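You operate a simulated robot arm through the tools that you are given. There is no shell and no other tool. Be economical: measure what you need, move in short steps, check, and stop when the job is done.

The job below is to be done with a simulated two-armed robot. You get a single attempt, and the scene is never put back.

Task
Change the flow pump's disc for the size on the job card.
Fine: switch the pump off before you unlock; lock the new disc in, then switch on again; the old disc goes into the empty holder; LOCK all the way; leave the FLOW knob and the third disc alone.

It is judged by the outcome, as a careful person would: the job done as asked, and still so three seconds after it is handed in. It fails if anything else is knocked over, pushed out of place, dropped, spilled or broken.

Robot
Two 7-joint arms with fingered hands on one trunk, hanging from a carriage that runs on a rail from [-903, -1] to [1077, 1] (x, y) and turns from -6.074 to 5.917 rad about z. Base frame: it is fixed where the carriage stands at the start and does not move with it; the origin is on the floor, on the carriage's upright axis, x ahead of it, y to its left, z up; the surface under the hand at the start is at about z = 850. Lengths are in mm, angles in rad, forces in N, time in s.
The left shoulder is at the start at [40, 176, 1203], the right one opposite. With the tool pointing down near the work surface each hand reaches from about 400 to 860 mm from the robot's upright axis, wherever it stands, measured 20 degrees to its own side. Places, roughly: disc holder [700, 0, 900]; disc port [600, -100, 900]; flow knob [400, 0, 900]; flow pump switch [400, 0, 900]; lock lever [600, 0, 900]. Payload 4 kg a hand.
Tool frame (each hand has its own): the origin (TCP) lies between the finger pads and is the grasp point; the fingertips stand 30 mm ahead of it; z points along the fingers, y is the line along which they close. The gripper opens to 104 mm. The gripper's body begins 35 mm behind the TCP. The gripper is a hand of 4 fingers: y runs from the thumb to the fingers, the wrist lies at [-15, -104, -178] in the tool frame.
Orientation is that of the tool frame in the base frame, as a unit quaternion [w, x, y, z]. With the fingers straight down and the wrist toward the robot, the tool's x, y and z point along [0, 1, 0], [1, 0, 0] and [0, 0, -1] of the base frame.

Tools
- The arms move only by the tool drive_tool. It takes "left_commands", "right_commands" or both (then of equal length, played together; a hand with none holds still); each is a list of rows, each a list of 6 numbers: the shift along the tool's x, y, z in mm, then the turn, a rotation vector about the tool's x, y, z in rad. In form: [[dx, dy, dz, ax, ay, az], ...]. A call has 1 to 20 rows; each row shifts and turns the commanded pose from where the row before left it, along the tool's axes as they then stand. Rows are played at 5 a second. More than 50 mm and 0.15 rad between two rows, and nothing of the call is played. A pose out of reach is approached as far as the arm can. The call stops where the force on the tool passes 40 N (or 10 N more than at its start, if that is more) or the arm is blocked; 0.2 s more then pass. In this call time passes only in rows, and 0.2 s behind the last. The reply holds the time, the measured pose of the TCP, the force on the tool along the base axes, the opening and the grip force, in the units named above and with some noise, with the torque about the TCP (base axes, N m) and any sound that the robot's microphone picked up.
- Cameras (640 x 400 px; columns grow to the right, rows downward): "scene" is now at [239.5, -13.6, 1493]; the picture's right is [-0.18, -0.98, 0.00], its down [-0.73, 0.13, -0.67] and it looks along [0.66, -0.12, -0.74] (base axes); focal length 248 px, centre (320, 200). "left" rides on the left gripper at [-61, -92, -130] in its tool frame; the picture's right is [-0.81, -0.28, 0.52], its down [0.53, -0.71, 0.45] and it looks along [0.24, 0.64, 0.72] (tool axes); focal length 275 px, centre (320, 200). "right" rides on the right gripper at [61, -92, -130] in its tool frame; the picture's right is [-0.81, 0.27, -0.52], its down [-0.53, -0.71, 0.46] and it looks along [-0.24, 0.64, 0.72] (tool axes); focal length 275 px, centre (320, 200). There is no depth. A picture from a camera that has moved, and an enlarged one, comes with that camera's place and axes in the base frame and with its lens.
- snapshot(camera): a new picture of that camera. It takes no simulated time.
- raise_lower(by): slides the trunk up (or, below 0, down) by that many mm; the arms and the scene camera ride with it, the base frame stays. It gives what a move gives, with no picture.
- roll_base(legs): drives the robot by 1 to 6 legs, each [ahead, left, turn to the left] in mm, mm and rad, along the robot's own axes; the way and the turn of a leg run together, so that a leg with both is an arc; at most 1500 mm and 3.142 rad a leg. The arms and the cameras ride along, it lands a little off, and it stops where it bumps. It keeps to its track: a leg is cut to what the track allows. It gives what a move gives.
- move_fingers(index, middle, ring, thumb_bend, thumb_turn, hand): sets how far each is bent, from 0 (flat) to 1 (curled in); at 0.3 the hand is open as for a grip, at 0.7 the pads meet at the TCP. One left out holds its place. A second passes; each finger stops where it meets its share of the squeeze, and holds until it gets a number again. It is the only way to open and close the hand. It gives what a move gives, with no picture; readings hold the bend of each and the force on the fingers (four entries, about 0 where the hand has none), thumb and palm. thumb_turn goes from beside the hand (0) to across from the fingers (1), as for a grip.
- pan_tilt(pan, tilt): turns the head with the scene camera to pan (to the left, within 1.501 rad either way) and tilt (down, from -0.506 to 1.204), counted from straight ahead of the robot. It gives what a move gives.
- inspect(camera, box): a new picture of the part [left, top, right, bottom] of that camera's present view, enlarged. It takes no simulated time.
- sign_off(): hands the job in; it is judged then, once.

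Go step by step. Nothing tells you exact positions but the pictures and the camera data: compare them with the known pose of the tool, close in by small moves and look again before you grip or let go. The budget is 120 turns and 108 pictures, counting those below and the enlarged ones. Unless the task says otherwise, let go and move clear before handing in, and close with one line.

The tools are called after "Call:" by a JSON object that holds its "method" and its "body". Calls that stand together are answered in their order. drive_tool: Moves the arms, as the interface text tells. Its arguments: {"type":"object","properties":{"left_commands":{"type":"array"},"right_commands":{"type":"array"}},"required":[]} The other tools are called the same way: raise_lower (by) slides the trunk up or down; move_fingers (index, middle, ring, thumb_bend, thumb_turn, hand) moves the fingers one by one; roll_base (legs) drives the base; pan_tilt (pan, tilt) turns the head that bears the scene camera; snapshot (camera) takes a picture; inspect (camera, box) takes an enlarged picture of a part of a camera's view; sign_off () hands the job in.

At the start:

```text
t: 0.0
left_eef_pos: [591.3, 186.7, 1273.6]
left_tool_rot: [0.0, 0.706, 0.708, 0.0]
left_contact_force: [-0.1, 0.1, 0.1]
left_ft_torque: [0.0, 0.0, -0.04]
left_opening: 103.2
left_grasp_force: 0.1
left_shape: jaw
left_bend: [0.3, 0.3, 0.3, 0.3, 0.98]
left_finger forces: [0.0, 0.0, 0.0, 0.0, 0.0, 0.1]
right_eef_pos: [479.9, -297.1, 1244.1]
right_tool_rot: [0.0, 0.707, 0.707, 0.0]
right_contact_force: [-0.5, -0.5, 0.5]
right_ft_torque: [-0.02, -0.01, -0.02]
right_opening: 103.5
right_grasp_force: 0.1
right_shape: jaw
right_bend: [0.3, 0.3, 0.3, 0.3, 0.98]
right_finger forces: [0.0, 0.0, 0.0, 0.0, 0.0, 0.1]
trunk travel left (down, up): [-325.0, 438.0]
robot x, y, heading: [1.4, 0.1, -0.003]
head pan, tilt: [-0.18, 0.833]
```

scene: 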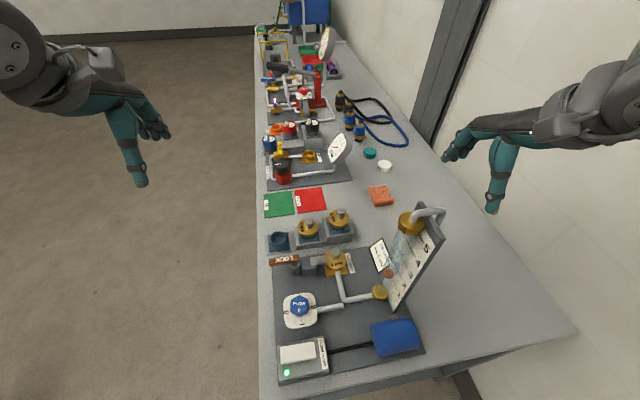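
right: 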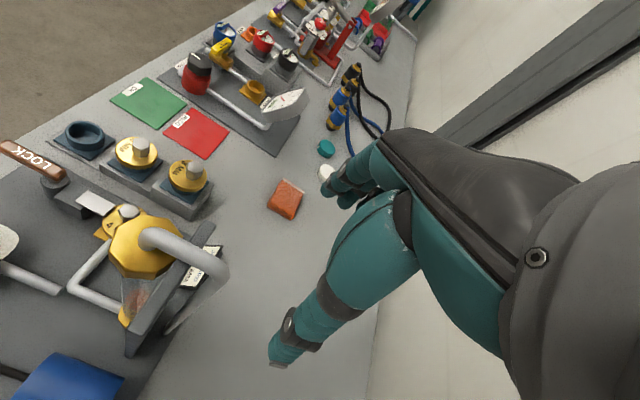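
left: 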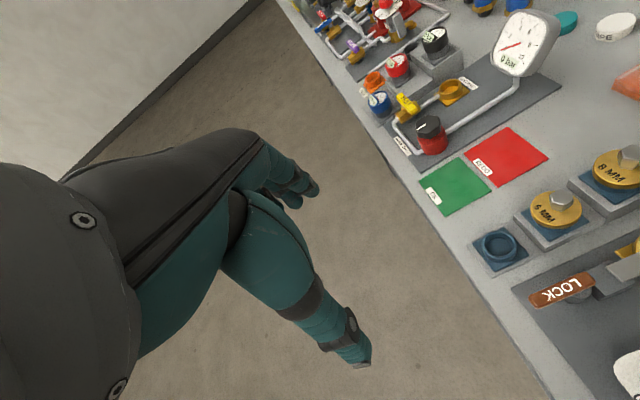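

The pump bench is ahead, with the holders, lock lever, port, FLOW knob, switch and a card. I'll enlarge these areas to read the labels.

Call:
{"method": "inspect", "body": {"camera": "scene", "box": [250, 190, 450, 315]}}

Call:
{"method": "inspect", "body": {"camera": "scene", "box": [250, 270, 450, 395]}}

Call:
{"method": "inspect", "body": {"camera": "scene", "box": [350, 200, 450, 310]}}

Call:
{"method": "inspect", "body": {"camera": "right", "box": [0, 100, 240, 250]}}

```text
3.20 times, centred on (350, 252) of scene
camera zoom: at [239.5, -13.6, 1493.0], right [-0.18, -0.98, 0.0], down [-0.73, 0.13, -0.67], along [0.66, -0.12, -0.74], focal length 793 px, centre (224, 32)
```

zoom: 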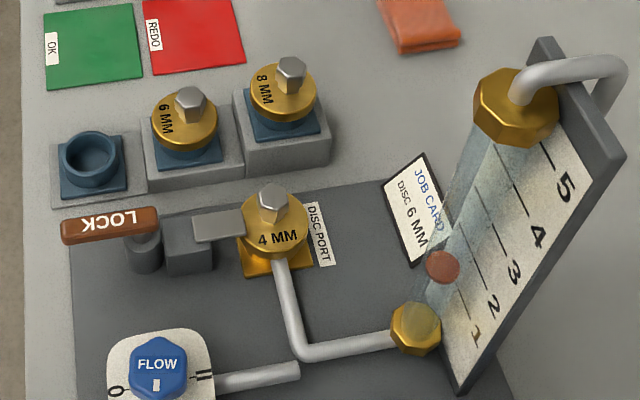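

```text
3.20 times, centred on (350, 332) of scene
camera zoom: at [239.5, -13.6, 1493.0], right [-0.18, -0.98, 0.0], down [-0.73, 0.13, -0.67], along [0.66, -0.12, -0.74], focal length 793 px, centre (224, -224)
```

zoom: 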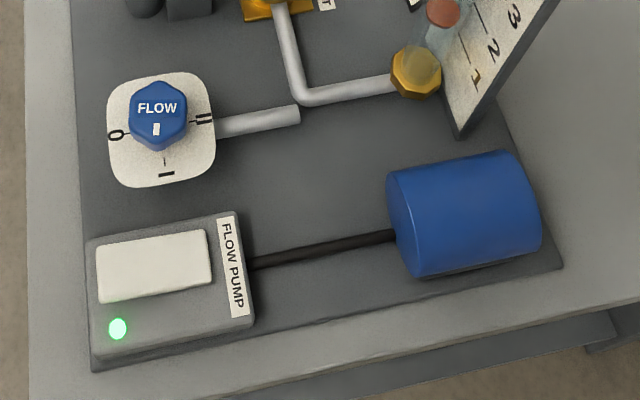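

```text
3.64 times, centred on (400, 255) of scene
camera zoom: at [239.5, -13.6, 1493.0], right [-0.18, -0.98, 0.0], down [-0.73, 0.13, -0.67], along [0.66, -0.12, -0.74], focal length 902 px, centre (29, 0)
```

zoom: 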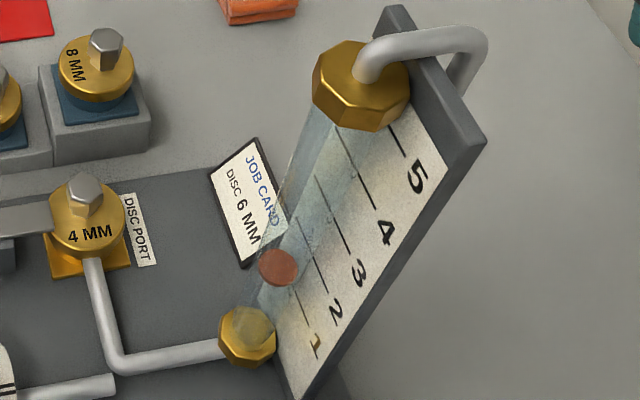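

```text
2.67 times, centred on (120, 175) of right
camera zoom: at [387.8, -235.2, 1373.5], right [0.27, -0.81, 0.52], down [-0.71, -0.53, -0.46], along [0.64, -0.24, -0.72], focal length 734 px, centre (853, 267)
```

zoom: 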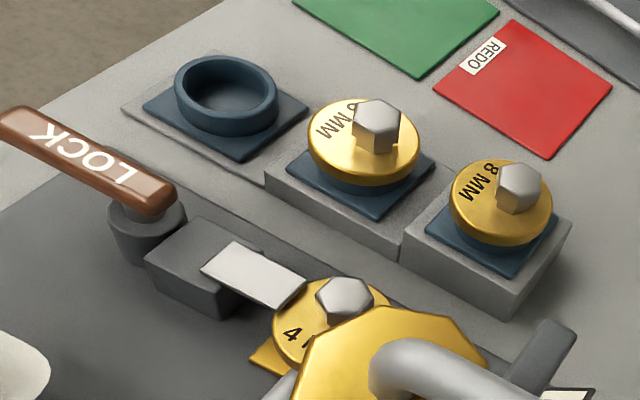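

I read the card as 6 MM: 4 MM is in the port, the 6 MM disc is about [657,-61,948], the low empty holder is to its left, and the switch is near [359,10,890]. That's too close to reach, so I'll roll back and look at the switch again.

Call:
{"method": "roll_base", "body": {"legs": [[-180, 0, 0]]}}

Call:
{"method": "snapshot", "body": {"camera": "scene"}}

Call:
{"method": "snapshot", "body": {"camera": "left"}}

Call:
{"method": "inspect", "body": {"camera": "scene", "box": [260, 160, 420, 260]}}

Call:
{"method": "inspect", "body": {"camera": "scene", "box": [260, 230, 420, 330]}}

```text
t: 1.5
left_eef_pos: [412.6, 187.2, 1273.4]
left_tool_rot: [0.0, 0.705, 0.709, -0.001]
left_contact_force: [-0.5, 0.5, 0.7]
left_ft_torque: [0.0, -0.02, 0.02]
left_opening: 103.7
left_grasp_force: 0.0
left_shape: jaw
left_bend: [0.3, 0.3, 0.3, 0.3, 0.98]
left_finger forces: [0.0, 0.0, 0.0, 0.0, 0.0, 0.0]
right_eef_pos: [302.3, -294.4, 1244.3]
right_tool_rot: [0.0, 0.706, 0.708, -0.001]
right_contact_force: [-0.3, -0.2, -0.1]
right_ft_torque: [-0.01, -0.03, 0.02]
right_opening: 103.6
right_grasp_force: 0.1
right_shape: jaw
right_bend: [0.3, 0.3, 0.3, 0.3, 0.98]
right_finger forces: [0.0, 0.0, 0.0, 0.0, 0.0, 0.1]
trunk travel left (down, up): [-325.0, 438.0]
robot x, y, heading: [-180.0, -2.9, 0.004]
head pan, tilt: [-0.18, 0.833]
```

```text
100 pictures are left
camera scene: at [60.9, -13.0, 1492.8], right [-0.18, -0.98, 0.0], down [-0.73, 0.13, -0.67], along [0.66, -0.12, -0.74], focal length 248 px, centre (320, 200)
```

scene: 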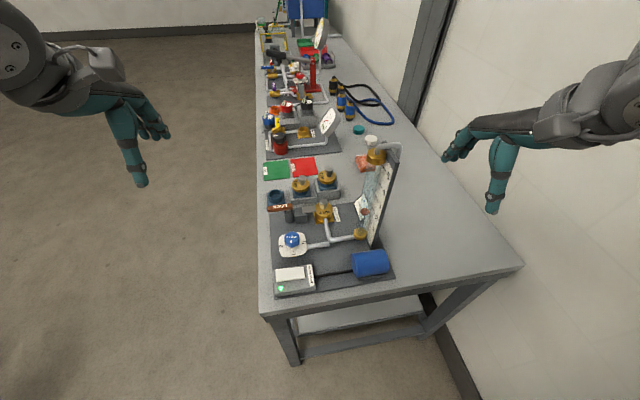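

```text
99 pictures are left
camera left: at [322.1, 126.5, 1403.3], right [-0.27, -0.81, -0.52], down [-0.72, 0.53, -0.46], along [0.64, 0.25, -0.73], focal length 275 px, centre (320, 200)
```

left: 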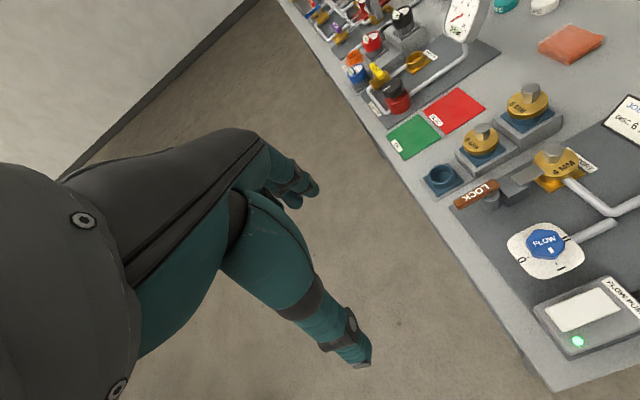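

```text
4.00 times, centred on (340, 210) of scene
camera zoom: at [60.9, -13.0, 1492.8], right [-0.18, -0.98, 0.0], down [-0.73, 0.13, -0.67], along [0.66, -0.12, -0.74], focal length 992 px, centre (240, 160)
```

zoom: 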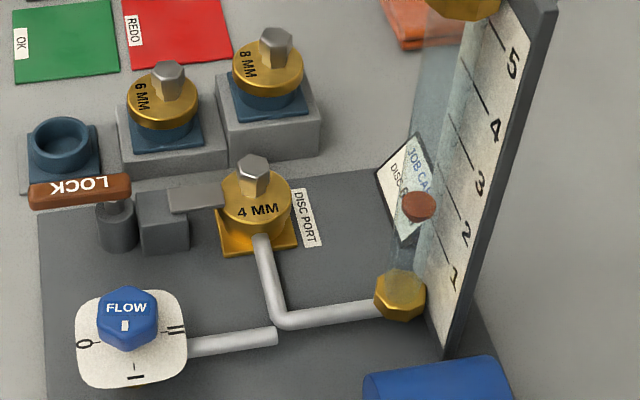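

```text
4.00 times, centred on (340, 280) of scene
camera zoom: at [60.9, -13.0, 1492.8], right [-0.18, -0.98, 0.0], down [-0.73, 0.13, -0.67], along [0.66, -0.12, -0.74], focal length 992 px, centre (240, -120)
```

zoom: 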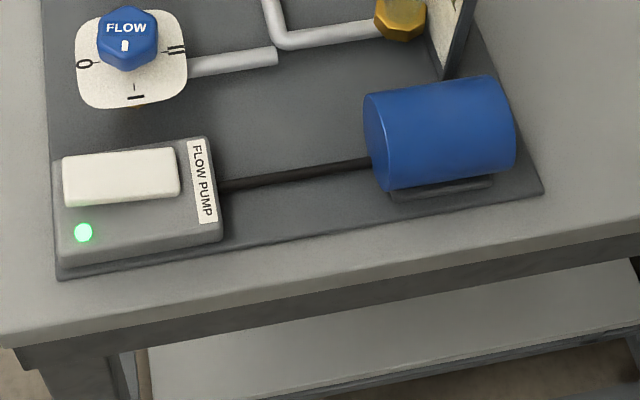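

The switch paddle triangulates to about [359,10,890], with the green LED lit. I'll shape the left hand into a pointer and bring it above the switch.

Call:
{"method": "move_fingers", "body": {"hand": "left", "index": 0.6, "middle": 1, "ring": 1, "thumb_bend": 0.6}}

Call:
{"method": "drive_tool", "body": {"left_commands": [[-22, -6.7, 30, 0, 0, 0], [-22, -6.7, 30, 0, 0, 0], [-22, -6.7, 30, 0, 0, 0], [-22, -6.7, 30, 0, 0, 0], [-22, -6.7, 30, 0, 0, 0], [-22, -6.7, 30, 0, 0, 0], [-22, -6.7, 30, 0, 0, 0], [-22, -6.7, 30, 0, 0, 0]]}}

Call:
{"method": "snapshot", "body": {"camera": "left"}}

Call:
{"method": "snapshot", "body": {"camera": "scene"}}

```text
t: 2.5
left_eef_pos: [413.0, 187.5, 1272.8]
left_tool_rot: [0.001, 0.706, 0.709, 0.0]
left_contact_force: [0.3, 0.1, 0.3]
left_ft_torque: [-0.02, -0.02, -0.01]
left_opening: 26.7
left_grasp_force: 0.1
left_shape: fingers
left_bend: [0.6, 1.0, 1.0, 0.6, 0.98]
left_finger forces: [0.1, 0.1, 0.0, 0.1, 0.1, 0.0]
right_eef_pos: [302.6, -295.2, 1243.2]
right_tool_rot: [0.0, 0.706, 0.709, 0.0]
right_contact_force: [0.2, 1.2, -0.3]
right_ft_torque: [-0.01, -0.01, -0.01]
right_opening: 103.7
right_grasp_force: 0.0
right_shape: jaw
right_bend: [0.3, 0.3, 0.3, 0.3, 0.98]
right_finger forces: [0.0, 0.1, 0.0, 0.1, 0.1, 0.0]
trunk travel left (down, up): [-325.0, 438.0]
robot x, y, heading: [-175.4, -0.3, 0.007]
head pan, tilt: [-0.18, 0.833]
```

```text
t: 4.3
left_eef_pos: [361.3, 12.0, 1032.0]
left_tool_rot: [0.0, 0.706, 0.709, -0.001]
left_contact_force: [-0.4, 0.2, -0.3]
left_ft_torque: [0.01, 0.01, -0.02]
left_opening: 26.6
left_grasp_force: 0.0
left_shape: fingers
left_bend: [0.6, 1.0, 1.0, 0.6, 0.98]
left_finger forces: [0.0, 0.0, 0.0, 0.0, 0.1, 0.1]
right_eef_pos: [302.6, -296.2, 1242.2]
right_tool_rot: [0.0, 0.706, 0.708, 0.0]
right_contact_force: [-0.2, -0.2, -0.2]
right_ft_torque: [0.03, -0.02, 0.0]
right_opening: 103.4
right_grasp_force: 0.0
right_shape: jaw
right_bend: [0.3, 0.3, 0.3, 0.3, 0.98]
right_finger forces: [0.0, 0.0, 0.0, 0.0, 0.0, 0.0]
trunk travel left (down, up): [-325.0, 438.0]
robot x, y, heading: [-178.9, -0.1, 0.0]
head pan, tilt: [-0.18, 0.833]
```

```text
96 pictures are left
camera left: at [269.7, -50.2, 1163.0], right [-0.27, -0.81, -0.52], down [-0.72, 0.53, -0.46], along [0.64, 0.25, -0.73], focal length 275 px, centre (320, 200)
```

left: 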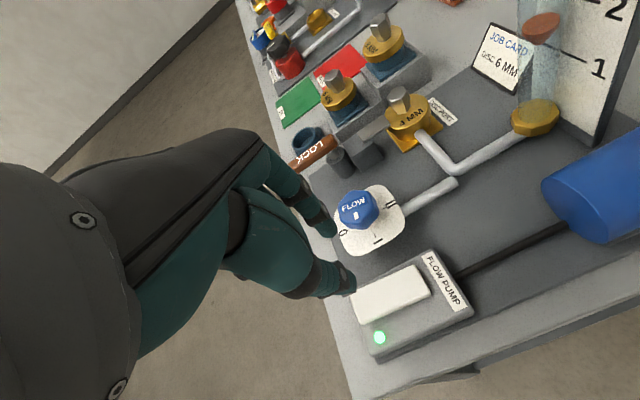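

```text
95 pictures are left
camera scene: at [61.0, -13.4, 1492.9], right [-0.18, -0.98, 0.0], down [-0.73, 0.13, -0.67], along [0.66, -0.12, -0.74], focal length 248 px, centre (320, 200)
```

scene: 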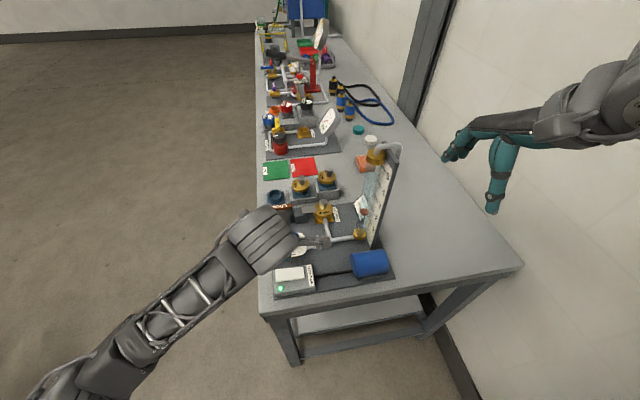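

The card clearly reads 6 MM. I'll zoom in on the fingertips over the switch.

Call:
{"method": "inspect", "body": {"camera": "left", "box": [240, 150, 480, 370]}}

Call:
{"method": "inspect", "body": {"camera": "scene", "box": [230, 190, 350, 300]}}

Call:
{"method": "inspect", "body": {"camera": "left", "box": [270, 60, 450, 190]}}

```text
1.82 times, centred on (360, 260) of left
camera zoom: at [269.7, -50.2, 1163.0], right [-0.27, -0.81, -0.52], down [-0.72, 0.53, -0.46], along [0.64, 0.25, -0.73], focal length 500 px, centre (247, 91)
```

zoom: 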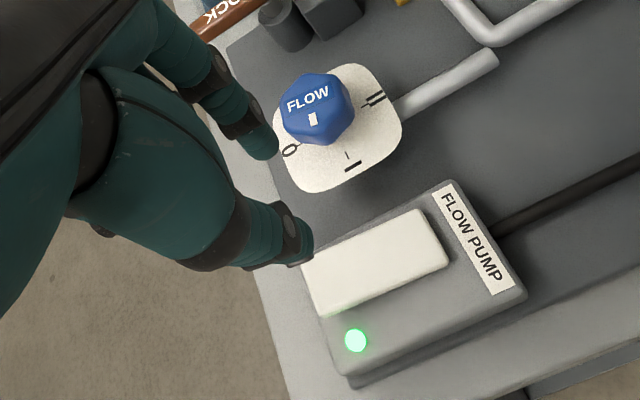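

```text
3.64 times, centred on (290, 245) of scene
camera zoom: at [61.0, -13.4, 1492.9], right [-0.18, -0.98, 0.0], down [-0.73, 0.13, -0.67], along [0.66, -0.12, -0.74], focal length 902 px, centre (429, 36)
```

zoom: 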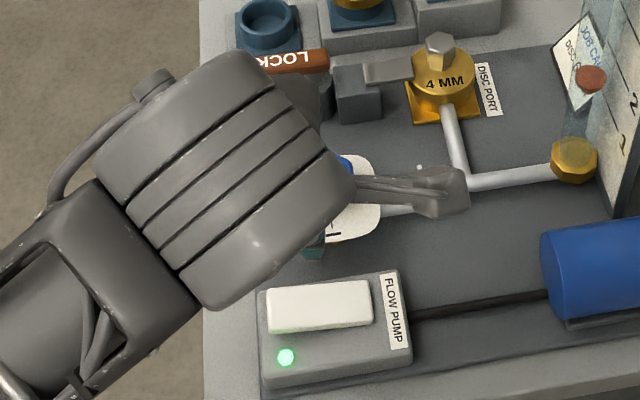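

```text
3.08 times, centred on (360, 125) of left
camera zoom: at [269.7, -50.2, 1163.0], right [-0.27, -0.81, -0.52], down [-0.72, 0.53, -0.46], along [0.64, 0.25, -0.73], focal length 847 px, centre (197, 431)
```

zoom: 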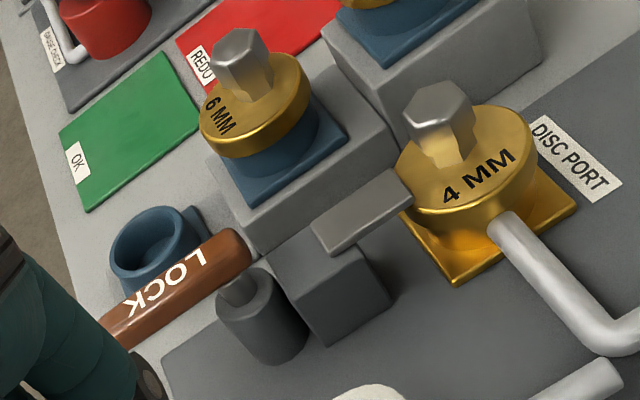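

The index and thumb tips are both low. I'll fold the thumb aside so that only the index finger pushes, and check.

Call:
{"method": "move_fingers", "body": {"hand": "left", "index": 0.5, "thumb_turn": 0, "thumb_bend": 0.3}}

Call:
{"method": "drive_tool", "body": {"left_commands": [[0, -10, 25, 0, 0, 0], [0, -10, 25, 0, 0, 0]]}}

Call:
{"method": "snapshot", "body": {"camera": "left"}}

Call:
{"method": "inspect", "body": {"camera": "scene", "box": [230, 190, 350, 300]}}

```text
t: 5.3
left_eef_pos: [359.9, 11.8, 1032.9]
left_tool_rot: [0.001, 0.706, 0.708, 0.0]
left_contact_force: [0.7, 0.1, 0.0]
left_ft_torque: [-0.02, 0.0, 0.01]
left_opening: 132.2
left_grasp_force: 0.0
left_shape: fingers
left_bend: [0.5, 1.0, 1.0, 0.3, 0.0]
left_finger forces: [0.0, 0.0, 0.1, 0.1, 0.1, 0.1]
right_eef_pos: [302.2, -294.6, 1242.1]
right_tool_rot: [0.001, 0.706, 0.709, 0.0]
right_contact_force: [-0.6, -0.4, -0.9]
right_ft_torque: [0.0, 0.0, -0.01]
right_opening: 103.7
right_grasp_force: 0.1
right_shape: jaw
right_bend: [0.3, 0.3, 0.3, 0.3, 0.98]
right_finger forces: [0.1, 0.1, 0.0, 0.0, 0.1, 0.0]
trunk travel left (down, up): [-325.0, 438.0]
robot x, y, heading: [-178.2, -1.0, 0.003]
head pan, tilt: [-0.18, 0.833]
```

```text
t: 5.9
left_eef_pos: [339.6, 14.5, 984.8]
left_tool_rot: [0.001, 0.706, 0.708, 0.0]
left_contact_force: [-0.2, -0.6, 0.2]
left_ft_torque: [-0.02, -0.04, -0.02]
left_opening: 131.8
left_grasp_force: 0.0
left_shape: fingers
left_bend: [0.5, 1.0, 1.0, 0.3, 0.0]
left_finger forces: [0.1, 0.0, 0.0, 0.0, 0.0, 0.0]
right_eef_pos: [302.1, -295.4, 1242.5]
right_tool_rot: [0.0, 0.706, 0.709, 0.0]
right_contact_force: [0.1, 0.5, -0.2]
right_ft_torque: [-0.02, 0.03, -0.01]
right_opening: 103.9
right_grasp_force: 0.0
right_shape: jaw
right_bend: [0.3, 0.3, 0.3, 0.3, 0.98]
right_finger forces: [0.0, 0.0, 0.0, 0.1, 0.0, 0.0]
trunk travel left (down, up): [-325.0, 438.0]
robot x, y, heading: [-179.2, -0.6, 0.0]
head pan, tilt: [-0.18, 0.833]
```

```text
91 pictures are left
camera left: at [249.0, -48.2, 1114.1], right [-0.27, -0.81, -0.52], down [-0.72, 0.53, -0.46], along [0.64, 0.25, -0.72], focal length 275 px, centre (320, 200)
```

left: 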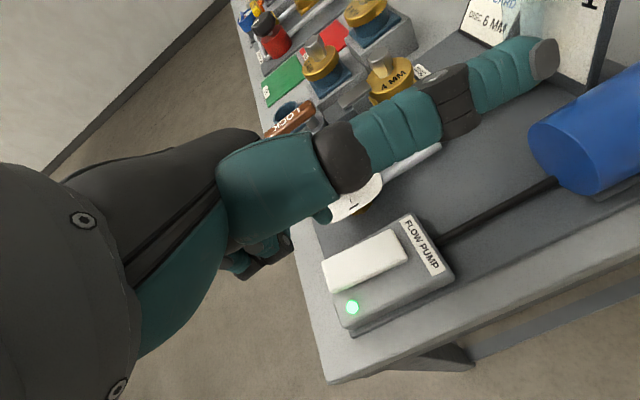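

```text
3.64 times, centred on (290, 245) of scene
camera zoom: at [61.1, -13.1, 1493.0], right [-0.18, -0.98, 0.0], down [-0.73, 0.13, -0.67], along [0.66, -0.12, -0.74], focal length 902 px, centre (429, 36)
```

zoom: 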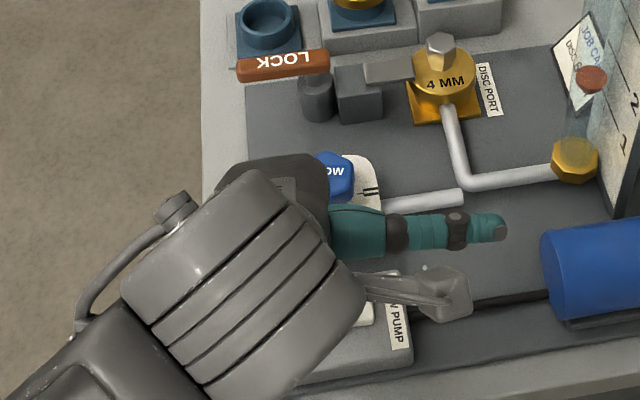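

The thumb blocks the view this way. The thumb tip shows up better, so I'll curl all the fingers and push with the thumb.

Call:
{"method": "move_fingers", "body": {"hand": "left", "index": 1}}

Call:
{"method": "move_fingers", "body": {"hand": "left", "thumb_turn": 1, "thumb_bend": 0.5}}

Call:
{"method": "snapshot", "body": {"camera": "left"}}

Call:
{"method": "inspect", "body": {"camera": "scene", "box": [230, 190, 350, 300]}}

```text
t: 6.9
left_eef_pos: [338.8, 13.4, 982.8]
left_tool_rot: [0.0, 0.706, 0.708, -0.001]
left_contact_force: [0.4, 0.1, -0.2]
left_ft_torque: [0.0, 0.03, -0.02]
left_opening: 92.5
left_grasp_force: 0.0
left_shape: fingers
left_bend: [1.0, 1.0, 1.0, 0.3, 0.0]
left_finger forces: [0.1, 0.0, 0.0, 0.1, 0.1, 0.0]
right_eef_pos: [302.7, -295.0, 1242.6]
right_tool_rot: [0.0, 0.706, 0.708, -0.001]
right_contact_force: [0.5, 0.6, -0.3]
right_ft_torque: [0.03, 0.0, 0.03]
right_opening: 103.5
right_grasp_force: 0.1
right_shape: jaw
right_bend: [0.3, 0.3, 0.3, 0.3, 0.98]
right_finger forces: [0.1, 0.1, 0.0, 0.0, 0.0, 0.0]
trunk travel left (down, up): [-325.0, 438.0]
robot x, y, heading: [-172.9, 0.9, 0.004]
head pan, tilt: [-0.18, 0.833]
```

```text
t: 7.9
left_eef_pos: [339.8, 12.9, 983.4]
left_tool_rot: [0.002, 0.706, 0.708, -0.001]
left_contact_force: [-0.6, 0.7, -0.3]
left_ft_torque: [0.02, -0.01, 0.01]
left_opening: 55.4
left_grasp_force: 0.1
left_shape: fingers
left_bend: [1.0, 1.0, 1.0, 0.5, 1.0]
left_finger forces: [0.2, 0.0, 0.0, 0.1, 0.0, 0.1]
right_eef_pos: [303.3, -295.8, 1243.4]
right_tool_rot: [0.0, 0.706, 0.708, 0.0]
right_contact_force: [0.0, 0.2, 0.4]
right_ft_torque: [0.01, 0.01, -0.01]
right_opening: 103.7
right_grasp_force: 0.1
right_shape: jaw
right_bend: [0.3, 0.3, 0.3, 0.3, 0.98]
right_finger forces: [0.0, 0.0, 0.0, 0.0, 0.0, 0.0]
trunk travel left (down, up): [-325.0, 438.0]
robot x, y, heading: [-178.2, 2.4, -0.001]
head pan, tilt: [-0.18, 0.833]
```

```text
89 pictures are left
camera left: at [249.3, -48.0, 1114.0], right [-0.27, -0.81, -0.52], down [-0.72, 0.53, -0.46], along [0.64, 0.25, -0.73], focal length 275 px, centre (320, 200)
```

left: 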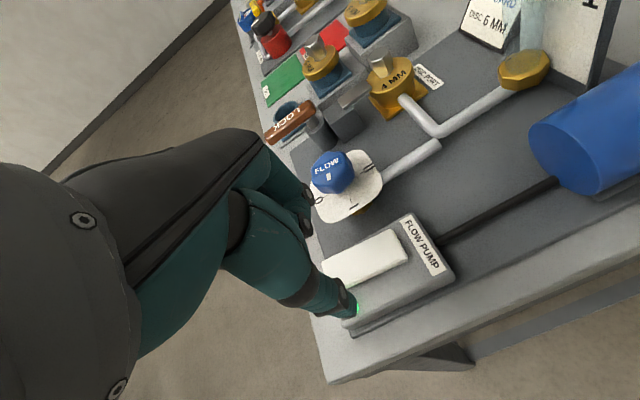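

```text
3.64 times, centred on (290, 245) of scene
camera zoom: at [61.3, -13.0, 1493.0], right [-0.18, -0.98, 0.0], down [-0.73, 0.13, -0.67], along [0.66, -0.12, -0.74], focal length 902 px, centre (429, 36)
```

zoom: 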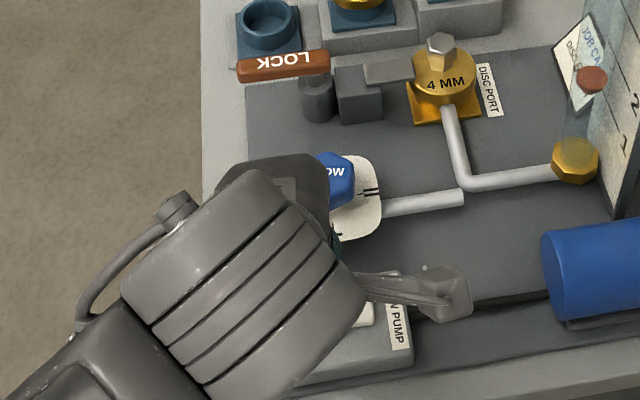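

The thumb tip sits about 37 mm toward the robot and 30 mm ahead of the TCP. I'll tilt the hand 0.5 rad so the curled fingers lift clear of the FLOW knob, and put the thumb tip over the paddle.

Call:
{"method": "drive_tool", "body": {"left_commands": [[0, 0, 0, -0.13, 0, 0], [0, 0, 0, -0.13, 0, 0], [0, 0, 0, -0.12, 0, 0], [0, 0, 0, -0.12, 0, 0], [-1.5, 15, 8, 0, 0, 0], [-1.5, 10, 8, 0, 0, 0]]}}

Call:
{"method": "snapshot", "body": {"camera": "left"}}

Call:
{"method": "inspect", "body": {"camera": "scene", "box": [230, 190, 350, 300]}}

```text
t: 9.3
left_eef_pos: [370.4, 9.8, 981.9]
left_tool_rot: [0.175, 0.684, 0.687, 0.175]
left_contact_force: [-0.4, 0.3, -0.3]
left_ft_torque: [-0.03, 0.0, 0.03]
left_opening: 55.4
left_grasp_force: 0.0
left_shape: fingers
left_bend: [1.0, 1.0, 1.0, 0.5, 1.0]
left_finger forces: [0.1, 0.0, 0.1, 0.0, 0.0, 0.0]
right_eef_pos: [302.7, -295.2, 1243.1]
right_tool_rot: [-0.001, 0.706, 0.708, 0.0]
right_contact_force: [0.5, -0.1, -0.8]
right_ft_torque: [0.01, -0.02, -0.02]
right_opening: 103.9
right_grasp_force: 0.1
right_shape: jaw
right_bend: [0.3, 0.3, 0.3, 0.3, 0.98]
right_finger forces: [0.1, 0.0, 0.1, 0.1, 0.0, 0.1]
trunk travel left (down, up): [-325.0, 438.0]
robot x, y, heading: [-176.9, -0.4, 0.004]
head pan, tilt: [-0.18, 0.833]
```

```text
87 pictures are left
camera left: at [228.0, -52.9, 1051.6], right [0.01, -0.81, -0.58], down [-0.41, 0.53, -0.74], along [0.91, 0.25, -0.33], focal length 275 px, centre (320, 200)
```

left: 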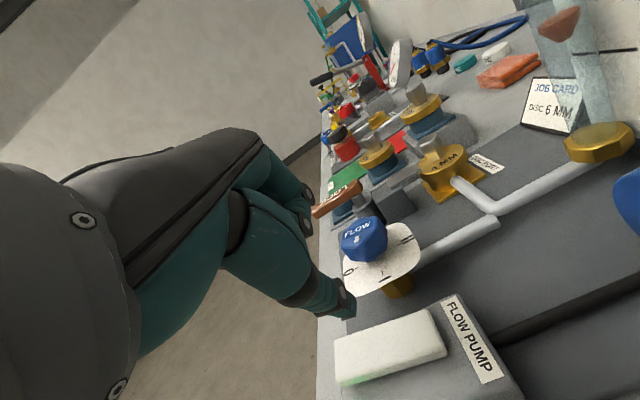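

```text
3.64 times, centred on (290, 245) of scene
camera zoom: at [61.2, -13.1, 1492.9], right [-0.18, -0.98, 0.0], down [-0.73, 0.13, -0.67], along [0.66, -0.12, -0.74], focal length 902 px, centre (429, 36)
```

zoom: 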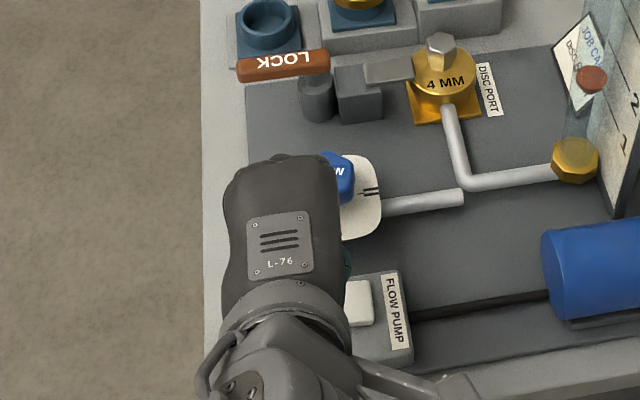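

The thumb tip is at about [351,10,937], above the paddle. I'll come down near it slowly.

Call:
{"method": "drive_tool", "body": {"left_commands": [[0, -4.8, 8.8, 0, 0, 0], [0, -4.8, 8.8, 0, 0, 0], [0, -4.8, 8.8, 0, 0, 0], [0, -4.8, 8.8, 0, 0, 0]]}}

Call:
{"method": "snapshot", "body": {"camera": "left"}}

```text
t: 10.3
left_eef_pos: [370.0, 9.1, 941.6]
left_tool_rot: [0.176, 0.684, 0.687, 0.175]
left_contact_force: [-0.5, -0.7, 3.6]
left_ft_torque: [-0.01, 0.12, 0.01]
left_opening: 54.7
left_grasp_force: 2.0
left_shape: fingers
left_bend: [1.0, 1.0, 1.0, 0.51, 1.0]
left_finger forces: [0.1, 0.0, 0.0, 0.1, 3.7, 0.0]
right_eef_pos: [302.6, -295.6, 1242.5]
right_tool_rot: [0.0, 0.705, 0.709, 0.0]
right_contact_force: [-0.8, -1.2, -0.2]
right_ft_torque: [-0.06, 0.0, 0.01]
right_opening: 103.4
right_grasp_force: 0.0
right_shape: jaw
right_bend: [0.3, 0.3, 0.3, 0.3, 0.98]
right_finger forces: [0.0, 0.0, 0.0, 0.0, 0.0, 0.0]
trunk travel left (down, up): [-325.0, 438.0]
robot x, y, heading: [-182.1, 2.5, 0.005]
head pan, tilt: [-0.18, 0.833]
```

```text
85 pictures are left
camera left: at [227.9, -52.3, 1012.0], right [0.01, -0.81, -0.58], down [-0.41, 0.53, -0.74], along [0.91, 0.25, -0.33], focal length 275 px, centre (320, 200)
```

left: 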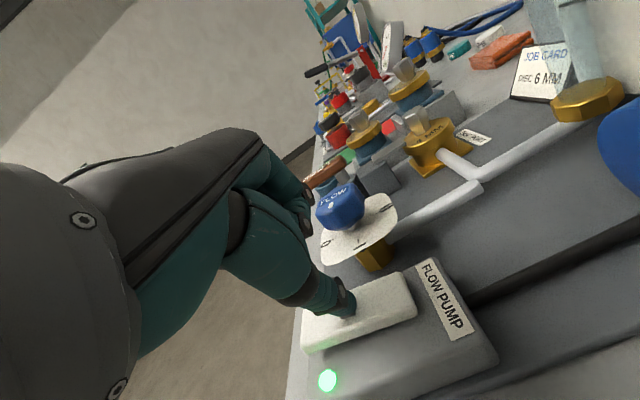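

Contact is on the paddle at 3.7 N and the LED is still green. I'll press a few millimetres more.

Call:
{"method": "drive_tool", "body": {"left_commands": [[0, -1.5, 2.7, 0, 0, 0], [0, -1.5, 2.7, 0, 0, 0]]}}

Call:
{"method": "snapshot", "body": {"camera": "left"}}

```text
t: 10.9
left_eef_pos: [371.0, 8.0, 938.0]
left_tool_rot: [0.178, 0.683, 0.686, 0.176]
left_contact_force: [-6.6, -2.3, 21.8]
left_ft_torque: [0.03, 0.47, 0.05]
left_opening: 51.9
left_grasp_force: 10.7
left_shape: fingers
left_bend: [1.0, 1.0, 1.0, 0.56, 1.0]
left_finger forces: [0.0, 0.1, 0.0, 0.0, 21.2, 0.0]
right_eef_pos: [303.3, -296.7, 1243.9]
right_tool_rot: [0.0, 0.705, 0.709, 0.0]
right_contact_force: [-0.8, -1.2, -0.2]
right_ft_torque: [0.0, -0.02, 0.0]
right_opening: 103.7
right_grasp_force: 0.1
right_shape: jaw
right_bend: [0.3, 0.3, 0.3, 0.3, 0.98]
right_finger forces: [0.0, 0.0, 0.0, 0.0, 0.0, 0.0]
trunk travel left (down, up): [-325.0, 438.0]
robot x, y, heading: [-174.6, -0.6, 0.003]
head pan, tilt: [-0.18, 0.833]
```

```text
84 pictures are left
camera left: at [228.3, -53.7, 1007.5], right [0.01, -0.81, -0.58], down [-0.41, 0.53, -0.75], along [0.91, 0.24, -0.32], focal length 275 px, centre (320, 200)
```

left: 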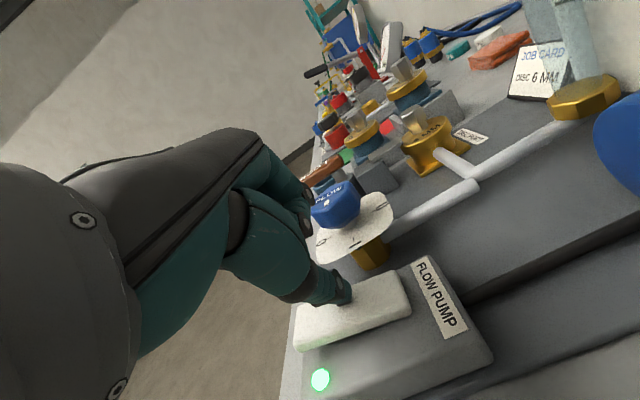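

At 21 N there was no click and the LED is still green. I'll back off and see whether the paddle is a rocker and which way it leans.

Call:
{"method": "drive_tool", "body": {"left_commands": [[0, 10, -18, 0, 0, 0], [0, 10, -18, 0, 0, 0], [20, -20, -10, 0, 0, 0], [20, -20, -10, 0, 0, 0]]}}

Call:
{"method": "inspect", "body": {"camera": "left", "box": [280, 220, 560, 400]}}

Call:
{"method": "inspect", "body": {"camera": "scene", "box": [250, 230, 350, 300]}}

```text
t: 11.9
left_eef_pos: [325.0, 47.9, 974.1]
left_tool_rot: [0.174, 0.684, 0.687, 0.175]
left_contact_force: [0.8, -0.5, -0.1]
left_ft_torque: [-0.01, 0.01, -0.01]
left_opening: 55.2
left_grasp_force: 0.0
left_shape: fingers
left_bend: [1.0, 1.0, 1.0, 0.5, 1.0]
left_finger forces: [0.0, 0.0, 0.0, 0.0, 0.1, 0.1]
right_eef_pos: [302.0, -295.3, 1242.8]
right_tool_rot: [0.0, 0.706, 0.709, 0.0]
right_contact_force: [0.1, -0.7, -0.1]
right_ft_torque: [0.01, -0.01, 0.02]
right_opening: 103.7
right_grasp_force: 0.0
right_shape: jaw
right_bend: [0.3, 0.3, 0.3, 0.3, 0.98]
right_finger forces: [0.1, 0.0, 0.0, 0.0, 0.0, 0.0]
trunk travel left (down, up): [-325.0, 438.0]
robot x, y, heading: [-175.9, 2.0, 0.003]
head pan, tilt: [-0.18, 0.833]
```

```text
2.22 times, centred on (420, 310) of left
camera zoom: at [183.5, -14.4, 1044.6], right [0.01, -0.81, -0.59], down [-0.41, 0.53, -0.74], along [0.91, 0.25, -0.33], focal length 612 px, centre (98, -44)
```

zoom: 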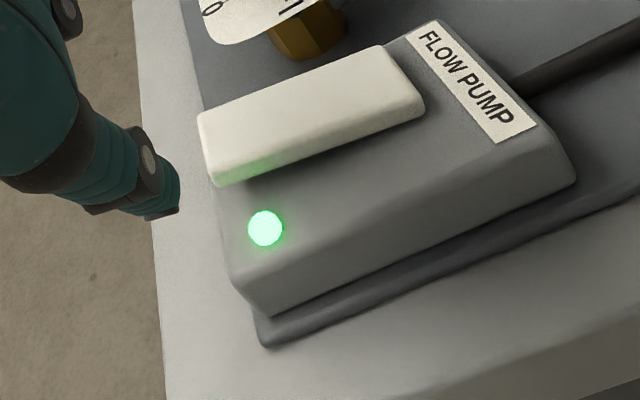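

```text
5.71 times, centred on (300, 265) of scene
camera zoom: at [61.0, -13.0, 1492.9], right [-0.18, -0.98, 0.0], down [-0.73, 0.13, -0.67], along [0.66, -0.12, -0.74], focal length 1417 px, centre (434, -171)
```

zoom: 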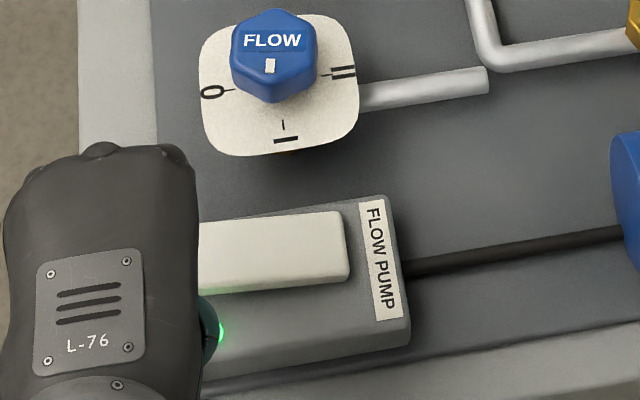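

The paddle didn't move when pressed near its middle, so it looks like a rocker. I'll zoom in on its tilt.

Call:
{"method": "inspect", "body": {"camera": "left", "box": [355, 230, 475, 310]}}

Call:
{"method": "drive_tool", "body": {"left_commands": [[20, -10, -20, 0, 0, 0], [20, 0, -20, 0, 0, 0], [20, 0, -20, 0, 0, 0]]}}

Call:
{"method": "inspect", "body": {"camera": "scene", "box": [265, 255, 325, 300]}}

```text
5.00 times, centred on (415, 270) of left
camera zoom: at [183.5, -14.4, 1044.6], right [0.01, -0.81, -0.59], down [-0.41, 0.53, -0.74], along [0.91, 0.25, -0.33], focal length 1376 px, centre (-155, -150)
```

zoom: 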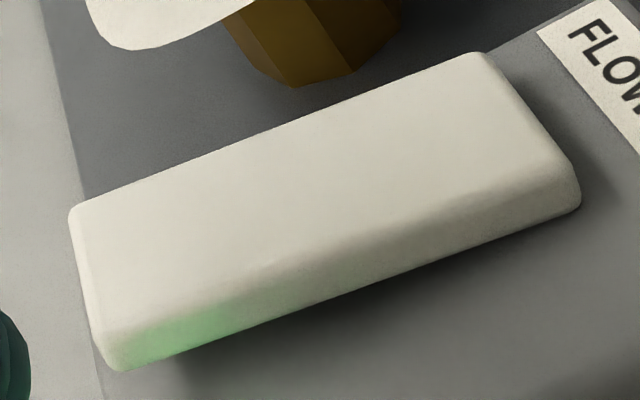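

```text
t: 12.7
left_eef_pos: [286.5, 108.3, 1021.8]
left_tool_rot: [0.175, 0.684, 0.687, 0.175]
left_contact_force: [-0.9, -0.6, -0.5]
left_ft_torque: [0.0, -0.02, -0.03]
left_opening: 55.0
left_grasp_force: 0.0
left_shape: fingers
left_bend: [1.0, 1.0, 1.0, 0.5, 1.0]
left_finger forces: [0.0, 0.1, 0.0, 0.0, 0.1, 0.0]
right_eef_pos: [302.2, -295.6, 1243.0]
right_tool_rot: [0.0, 0.706, 0.708, 0.0]
right_contact_force: [-0.5, 0.0, 0.4]
right_ft_torque: [0.0, 0.0, 0.02]
right_opening: 103.7
right_grasp_force: 0.1
right_shape: jaw
right_bend: [0.3, 0.3, 0.3, 0.3, 0.98]
right_finger forces: [0.0, 0.0, 0.1, 0.0, 0.0, 0.0]
trunk travel left (down, up): [-325.0, 438.0]
robot x, y, heading: [-174.4, -1.8, -0.001]
head pan, tilt: [-0.18, 0.833]
```

```text
8.89 times, centred on (295, 278) of scene
camera zoom: at [61.1, -12.9, 1492.9], right [-0.18, -0.98, 0.0], down [-0.73, 0.13, -0.67], along [0.66, -0.12, -0.74], focal length 2204 px, centre (542, -489)
```

zoom: 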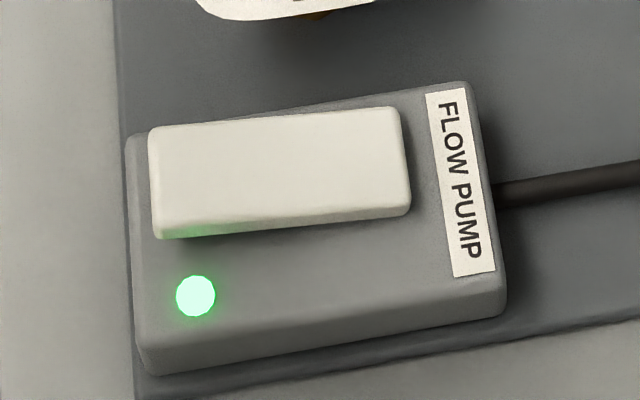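

The paddle spans y -25 to 47 and its left end stands up, so I'll press there at y about 38.

Call:
{"method": "drive_tool", "body": {"left_commands": [[-23.3, 20.4, 25.2, 0, 0, 0], [-23.3, 20.4, 25.2, 0, 0, 0], [-23.3, 20.4, 25.2, 0, 0, 0], [0, -4.8, 8.8, 0, 0, 0], [0, -4.8, 8.8, 0, 0, 0], [0, -4.8, 8.8, 0, 0, 0], [0, -2.4, 4.4, 0, 0, 0]]}}

Call:
{"method": "snapshot", "body": {"camera": "left"}}

```text
t: 14.3
left_eef_pos: [378.0, 40.1, 951.9]
left_tool_rot: [0.176, 0.683, 0.687, 0.175]
left_contact_force: [-0.1, 0.3, -0.2]
left_ft_torque: [0.02, 0.01, -0.01]
left_opening: 55.1
left_grasp_force: 0.1
left_shape: fingers
left_bend: [1.0, 1.0, 1.0, 0.5, 1.0]
left_finger forces: [0.1, 0.1, 0.0, 0.2, 0.0, 0.0]
right_eef_pos: [302.6, -296.2, 1241.6]
right_tool_rot: [0.0, 0.706, 0.708, 0.001]
right_contact_force: [-1.3, 0.8, 0.0]
right_ft_torque: [-0.01, 0.0, -0.03]
right_opening: 103.6
right_grasp_force: 0.1
right_shape: jaw
right_bend: [0.3, 0.3, 0.3, 0.3, 0.98]
right_finger forces: [0.0, 0.0, 0.1, 0.1, 0.0, 0.1]
trunk travel left (down, up): [-325.0, 438.0]
robot x, y, heading: [-177.1, 3.8, 0.008]
head pan, tilt: [-0.18, 0.833]
```

```text
79 pictures are left
camera left: at [236.0, -21.9, 1020.2], right [0.01, -0.81, -0.58], down [-0.41, 0.53, -0.74], along [0.91, 0.25, -0.33], focal length 275 px, centre (320, 200)
```

left: 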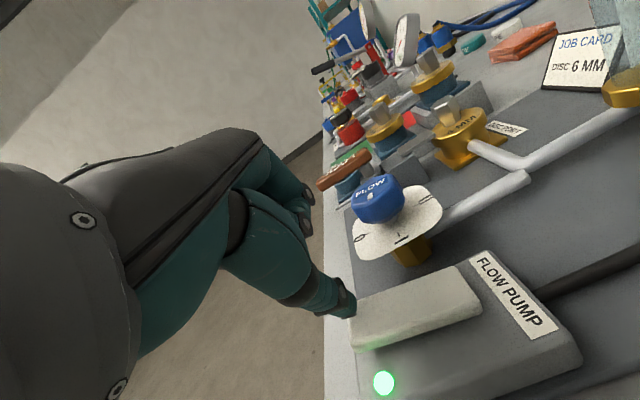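

The thumb is above the left end, and I'll shift slightly inward and press.

Call:
{"method": "drive_tool", "body": {"left_commands": [[-6, -2.4, 4.4, 0, 0, 0], [0, -2.4, 4.4, 0, 0, 0], [0, -1.5, 2.7, 0, 0, 0], [0, -1.5, 2.7, 0, 0, 0], [0, -1.0, 1.8, 0, 0, 0]]}}

Call:
{"method": "snapshot", "body": {"camera": "left"}}

```text
t: 15.5
left_eef_pos: [379.9, 33.8, 934.2]
left_tool_rot: [0.177, 0.683, 0.686, 0.176]
left_contact_force: [-5.7, 1.6, 20.7]
left_ft_torque: [0.06, 0.45, 0.0]
left_opening: 52.0
left_grasp_force: 10.4
left_shape: fingers
left_bend: [1.0, 1.0, 1.0, 0.56, 1.0]
left_finger forces: [0.0, 0.1, 0.0, 0.1, 21.1, 0.1]
right_eef_pos: [302.7, -295.3, 1242.8]
right_tool_rot: [0.0, 0.706, 0.708, -0.001]
right_contact_force: [0.1, -0.5, 0.5]
right_ft_torque: [-0.01, 0.03, 0.01]
right_opening: 103.5
right_grasp_force: 0.2
right_shape: jaw
right_bend: [0.3, 0.3, 0.3, 0.3, 0.98]
right_finger forces: [0.0, 0.0, 0.0, 0.0, 0.1, 0.1]
trunk travel left (down, up): [-325.0, 438.0]
robot x, y, heading: [-176.4, -1.4, 0.004]
head pan, tilt: [-0.18, 0.833]
```

```text
78 pictures are left
camera left: at [236.5, -28.3, 1003.9], right [0.01, -0.81, -0.58], down [-0.41, 0.53, -0.74], along [0.91, 0.25, -0.32], focal length 275 px, centre (320, 200)
```

left: 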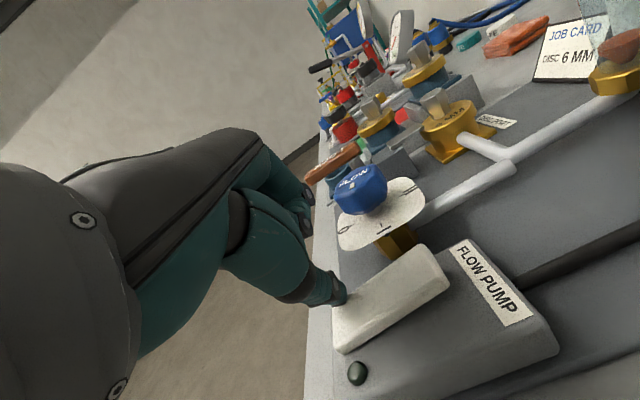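

The LED is off, so the pump is off. I'll lift straight up, level the hand, roll ahead about 100 mm and study the lever.

Call:
{"method": "drive_tool", "body": {"left_commands": [[0, 15, -28, 0, 0, 0], [0, 15, -28, 0, 0, 0], [0, 15, -28, 0, 0, 0], [0, 15, -28, 0.13, 0, 0], [20, 0, -28, 0.13, 0, 0], [20, 0, -28, 0.12, 0, 0], [20, 0, -20, 0.12, 0, 0]]}}

Call:
{"method": "roll_base", "body": {"legs": [[100, 0, 0]]}}

Call:
{"method": "move_fingers", "body": {"hand": "left", "index": 0.3, "middle": 0.3, "ring": 0.3, "thumb_bend": 0.3}}

Call:
{"method": "inspect", "body": {"camera": "scene", "box": [250, 170, 410, 270]}}

Call:
{"method": "snapshot", "body": {"camera": "left"}}

```text
t: 16.5
left_eef_pos: [380.1, 88.8, 999.5]
left_tool_rot: [0.071, 0.687, 0.693, 0.208]
left_contact_force: [-0.5, 0.1, 0.4]
left_ft_torque: [-0.01, -0.01, 0.01]
left_opening: 55.0
left_grasp_force: 0.0
left_shape: fingers
left_bend: [1.0, 1.0, 1.0, 0.5, 1.0]
left_finger forces: [0.0, 0.1, 0.1, 0.0, 0.0, 0.0]
right_eef_pos: [303.2, -296.1, 1242.8]
right_tool_rot: [0.001, 0.707, 0.708, 0.001]
right_contact_force: [-0.4, -0.5, -0.4]
right_ft_torque: [-0.01, 0.01, 0.02]
right_opening: 103.8
right_grasp_force: 0.1
right_shape: jaw
right_bend: [0.3, 0.3, 0.3, 0.3, 0.98]
right_finger forces: [0.0, 0.0, 0.0, 0.0, 0.0, 0.1]
trunk travel left (down, up): [-325.0, 438.0]
robot x, y, heading: [-181.8, -0.1, 0.007]
head pan, tilt: [-0.18, 0.833]
stopped in row 4 (left hand): the arm was blocked; the commanded pose is now the measured one
```

```text
t: 17.6
left_eef_pos: [483.1, 87.3, 1000.4]
left_tool_rot: [0.072, 0.688, 0.692, 0.207]
left_contact_force: [0.3, -0.2, 0.0]
left_ft_torque: [-0.03, 0.02, -0.02]
left_opening: 55.1
left_grasp_force: 0.0
left_shape: fingers
left_bend: [1.0, 1.0, 1.0, 0.5, 1.0]
left_finger forces: [0.0, 0.1, 0.0, 0.0, 0.1, 0.1]
right_eef_pos: [404.8, -296.8, 1242.4]
right_tool_rot: [0.001, 0.707, 0.707, 0.001]
right_contact_force: [0.3, 0.1, 0.6]
right_ft_torque: [0.03, 0.01, 0.0]
right_opening: 103.6
right_grasp_force: 0.0
right_shape: jaw
right_bend: [0.3, 0.3, 0.3, 0.3, 0.98]
right_finger forces: [0.1, 0.0, 0.1, 0.0, 0.0, 0.0]
trunk travel left (down, up): [-325.0, 438.0]
robot x, y, heading: [-78.4, 0.1, 0.001]
head pan, tilt: [-0.18, 0.833]
```

```text
t: 18.6
left_eef_pos: [481.0, 87.9, 1000.5]
left_tool_rot: [0.072, 0.687, 0.693, 0.207]
left_contact_force: [-0.1, 0.1, -0.4]
left_ft_torque: [-0.03, 0.04, 0.0]
left_opening: 102.7
left_grasp_force: 0.0
left_shape: fingers
left_bend: [0.3, 0.3, 0.3, 0.3, 0.98]
left_finger forces: [0.1, 0.1, 0.1, 0.1, 0.0, 0.0]
right_eef_pos: [404.3, -296.4, 1242.9]
right_tool_rot: [0.0, 0.707, 0.707, 0.0]
right_contact_force: [-0.6, -0.1, 0.0]
right_ft_torque: [0.0, -0.03, -0.03]
right_opening: 103.7
right_grasp_force: 0.1
right_shape: jaw
right_bend: [0.3, 0.3, 0.3, 0.3, 0.98]
right_finger forces: [0.1, 0.1, 0.0, 0.0, 0.1, 0.0]
trunk travel left (down, up): [-325.0, 438.0]
robot x, y, heading: [-76.4, -1.3, -0.0]
head pan, tilt: [-0.18, 0.833]
```

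```text
4.00 times, centred on (330, 220) of scene
camera zoom: at [163.0, -13.4, 1493.0], right [-0.18, -0.98, 0.0], down [-0.73, 0.13, -0.67], along [0.66, -0.12, -0.74], focal length 992 px, centre (280, 120)
```

zoom: 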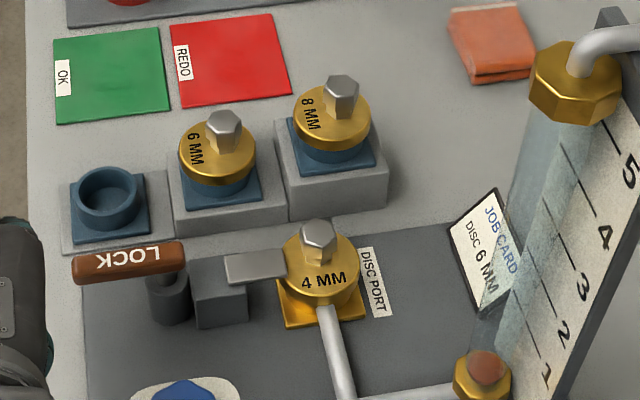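

```text
76 pictures are left
camera left: at [349.8, 6.3, 1070.7], right [-0.02, -0.69, -0.72], down [-0.51, 0.63, -0.59], along [0.86, 0.35, -0.36], focal length 275 px, centre (320, 200)
```

left: 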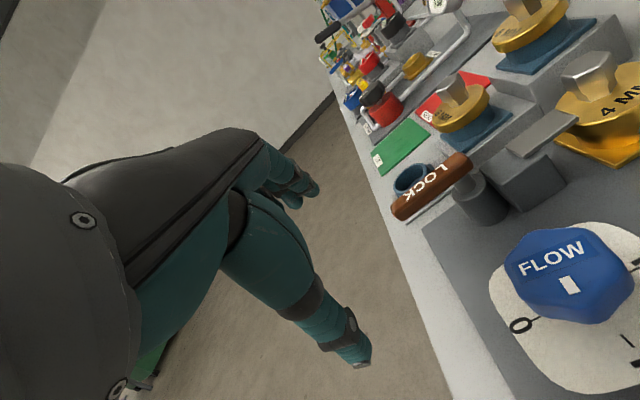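

The arm hit its own limit on the way up and ended slightly twisted, but the scene is untouched. I'll level the tool while rising.

Call:
{"method": "drive_tool", "body": {"left_commands": [[0, 0, -15, 0.1, -0.048, 0.002], [0, 0, -15, 0.1, -0.048, 0.002], [0, 0, -15, 0.1, -0.048, 0.002], [0, 0, -15, 0.1, -0.048, 0.002], [0, 0, -20, 0, 0, 0]]}}

Call:
{"method": "snapshot", "body": {"camera": "left"}}

Call:
{"method": "inspect", "body": {"camera": "right", "box": [0, 80, 240, 240]}}

```text
t: 20.0
left_eef_pos: [474.6, 108.5, 1070.0]
left_tool_rot: [-0.022, 0.693, 0.72, 0.024]
left_contact_force: [0.6, 0.2, -0.4]
left_ft_torque: [-0.01, 0.0, 0.03]
left_opening: 102.8
left_grasp_force: 0.1
left_shape: fingers
left_bend: [0.3, 0.3, 0.3, 0.3, 0.98]
left_finger forces: [0.0, 0.0, 0.0, 0.0, 0.1, 0.0]
right_eef_pos: [403.3, -296.8, 1242.5]
right_tool_rot: [0.0, 0.708, 0.707, 0.0]
right_contact_force: [-0.6, 0.9, -0.5]
right_ft_torque: [-0.01, 0.01, 0.02]
right_opening: 103.9
right_grasp_force: 0.0
right_shape: jaw
right_bend: [0.3, 0.3, 0.3, 0.3, 0.98]
right_finger forces: [0.1, 0.0, 0.0, 0.0, 0.0, 0.1]
trunk travel left (down, up): [-325.0, 438.0]
robot x, y, heading: [-77.2, -3.0, 0.006]
head pan, tilt: [-0.18, 0.833]
stopped in row 5 (left hand): the arm was blocked; the commanded pose is now the measured one
```

```text
75 pictures are left
camera left: at [386.6, 35.8, 1195.9], right [-0.24, -0.79, -0.57], down [-0.73, 0.53, -0.42], along [0.64, 0.31, -0.71], focal length 275 px, centre (320, 200)
```

left: 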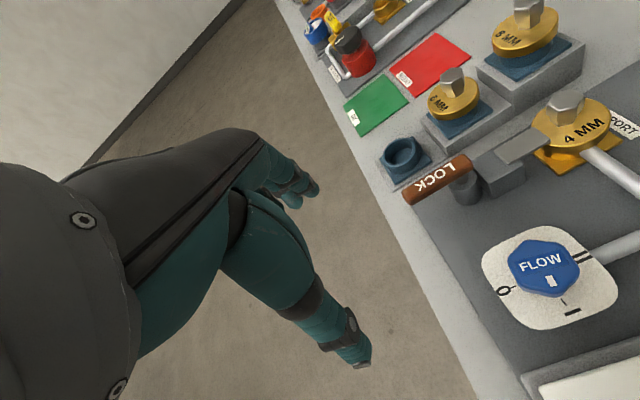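

```text
2.50 times, centred on (120, 160) of right
camera zoom: at [311.5, -234.8, 1373.6], right [0.27, -0.81, 0.52], down [-0.71, -0.53, -0.46], along [0.65, -0.24, -0.72], focal length 688 px, centre (820, 300)
```

zoom: 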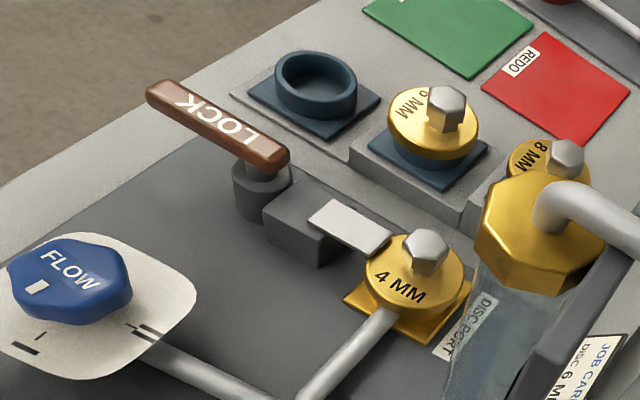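

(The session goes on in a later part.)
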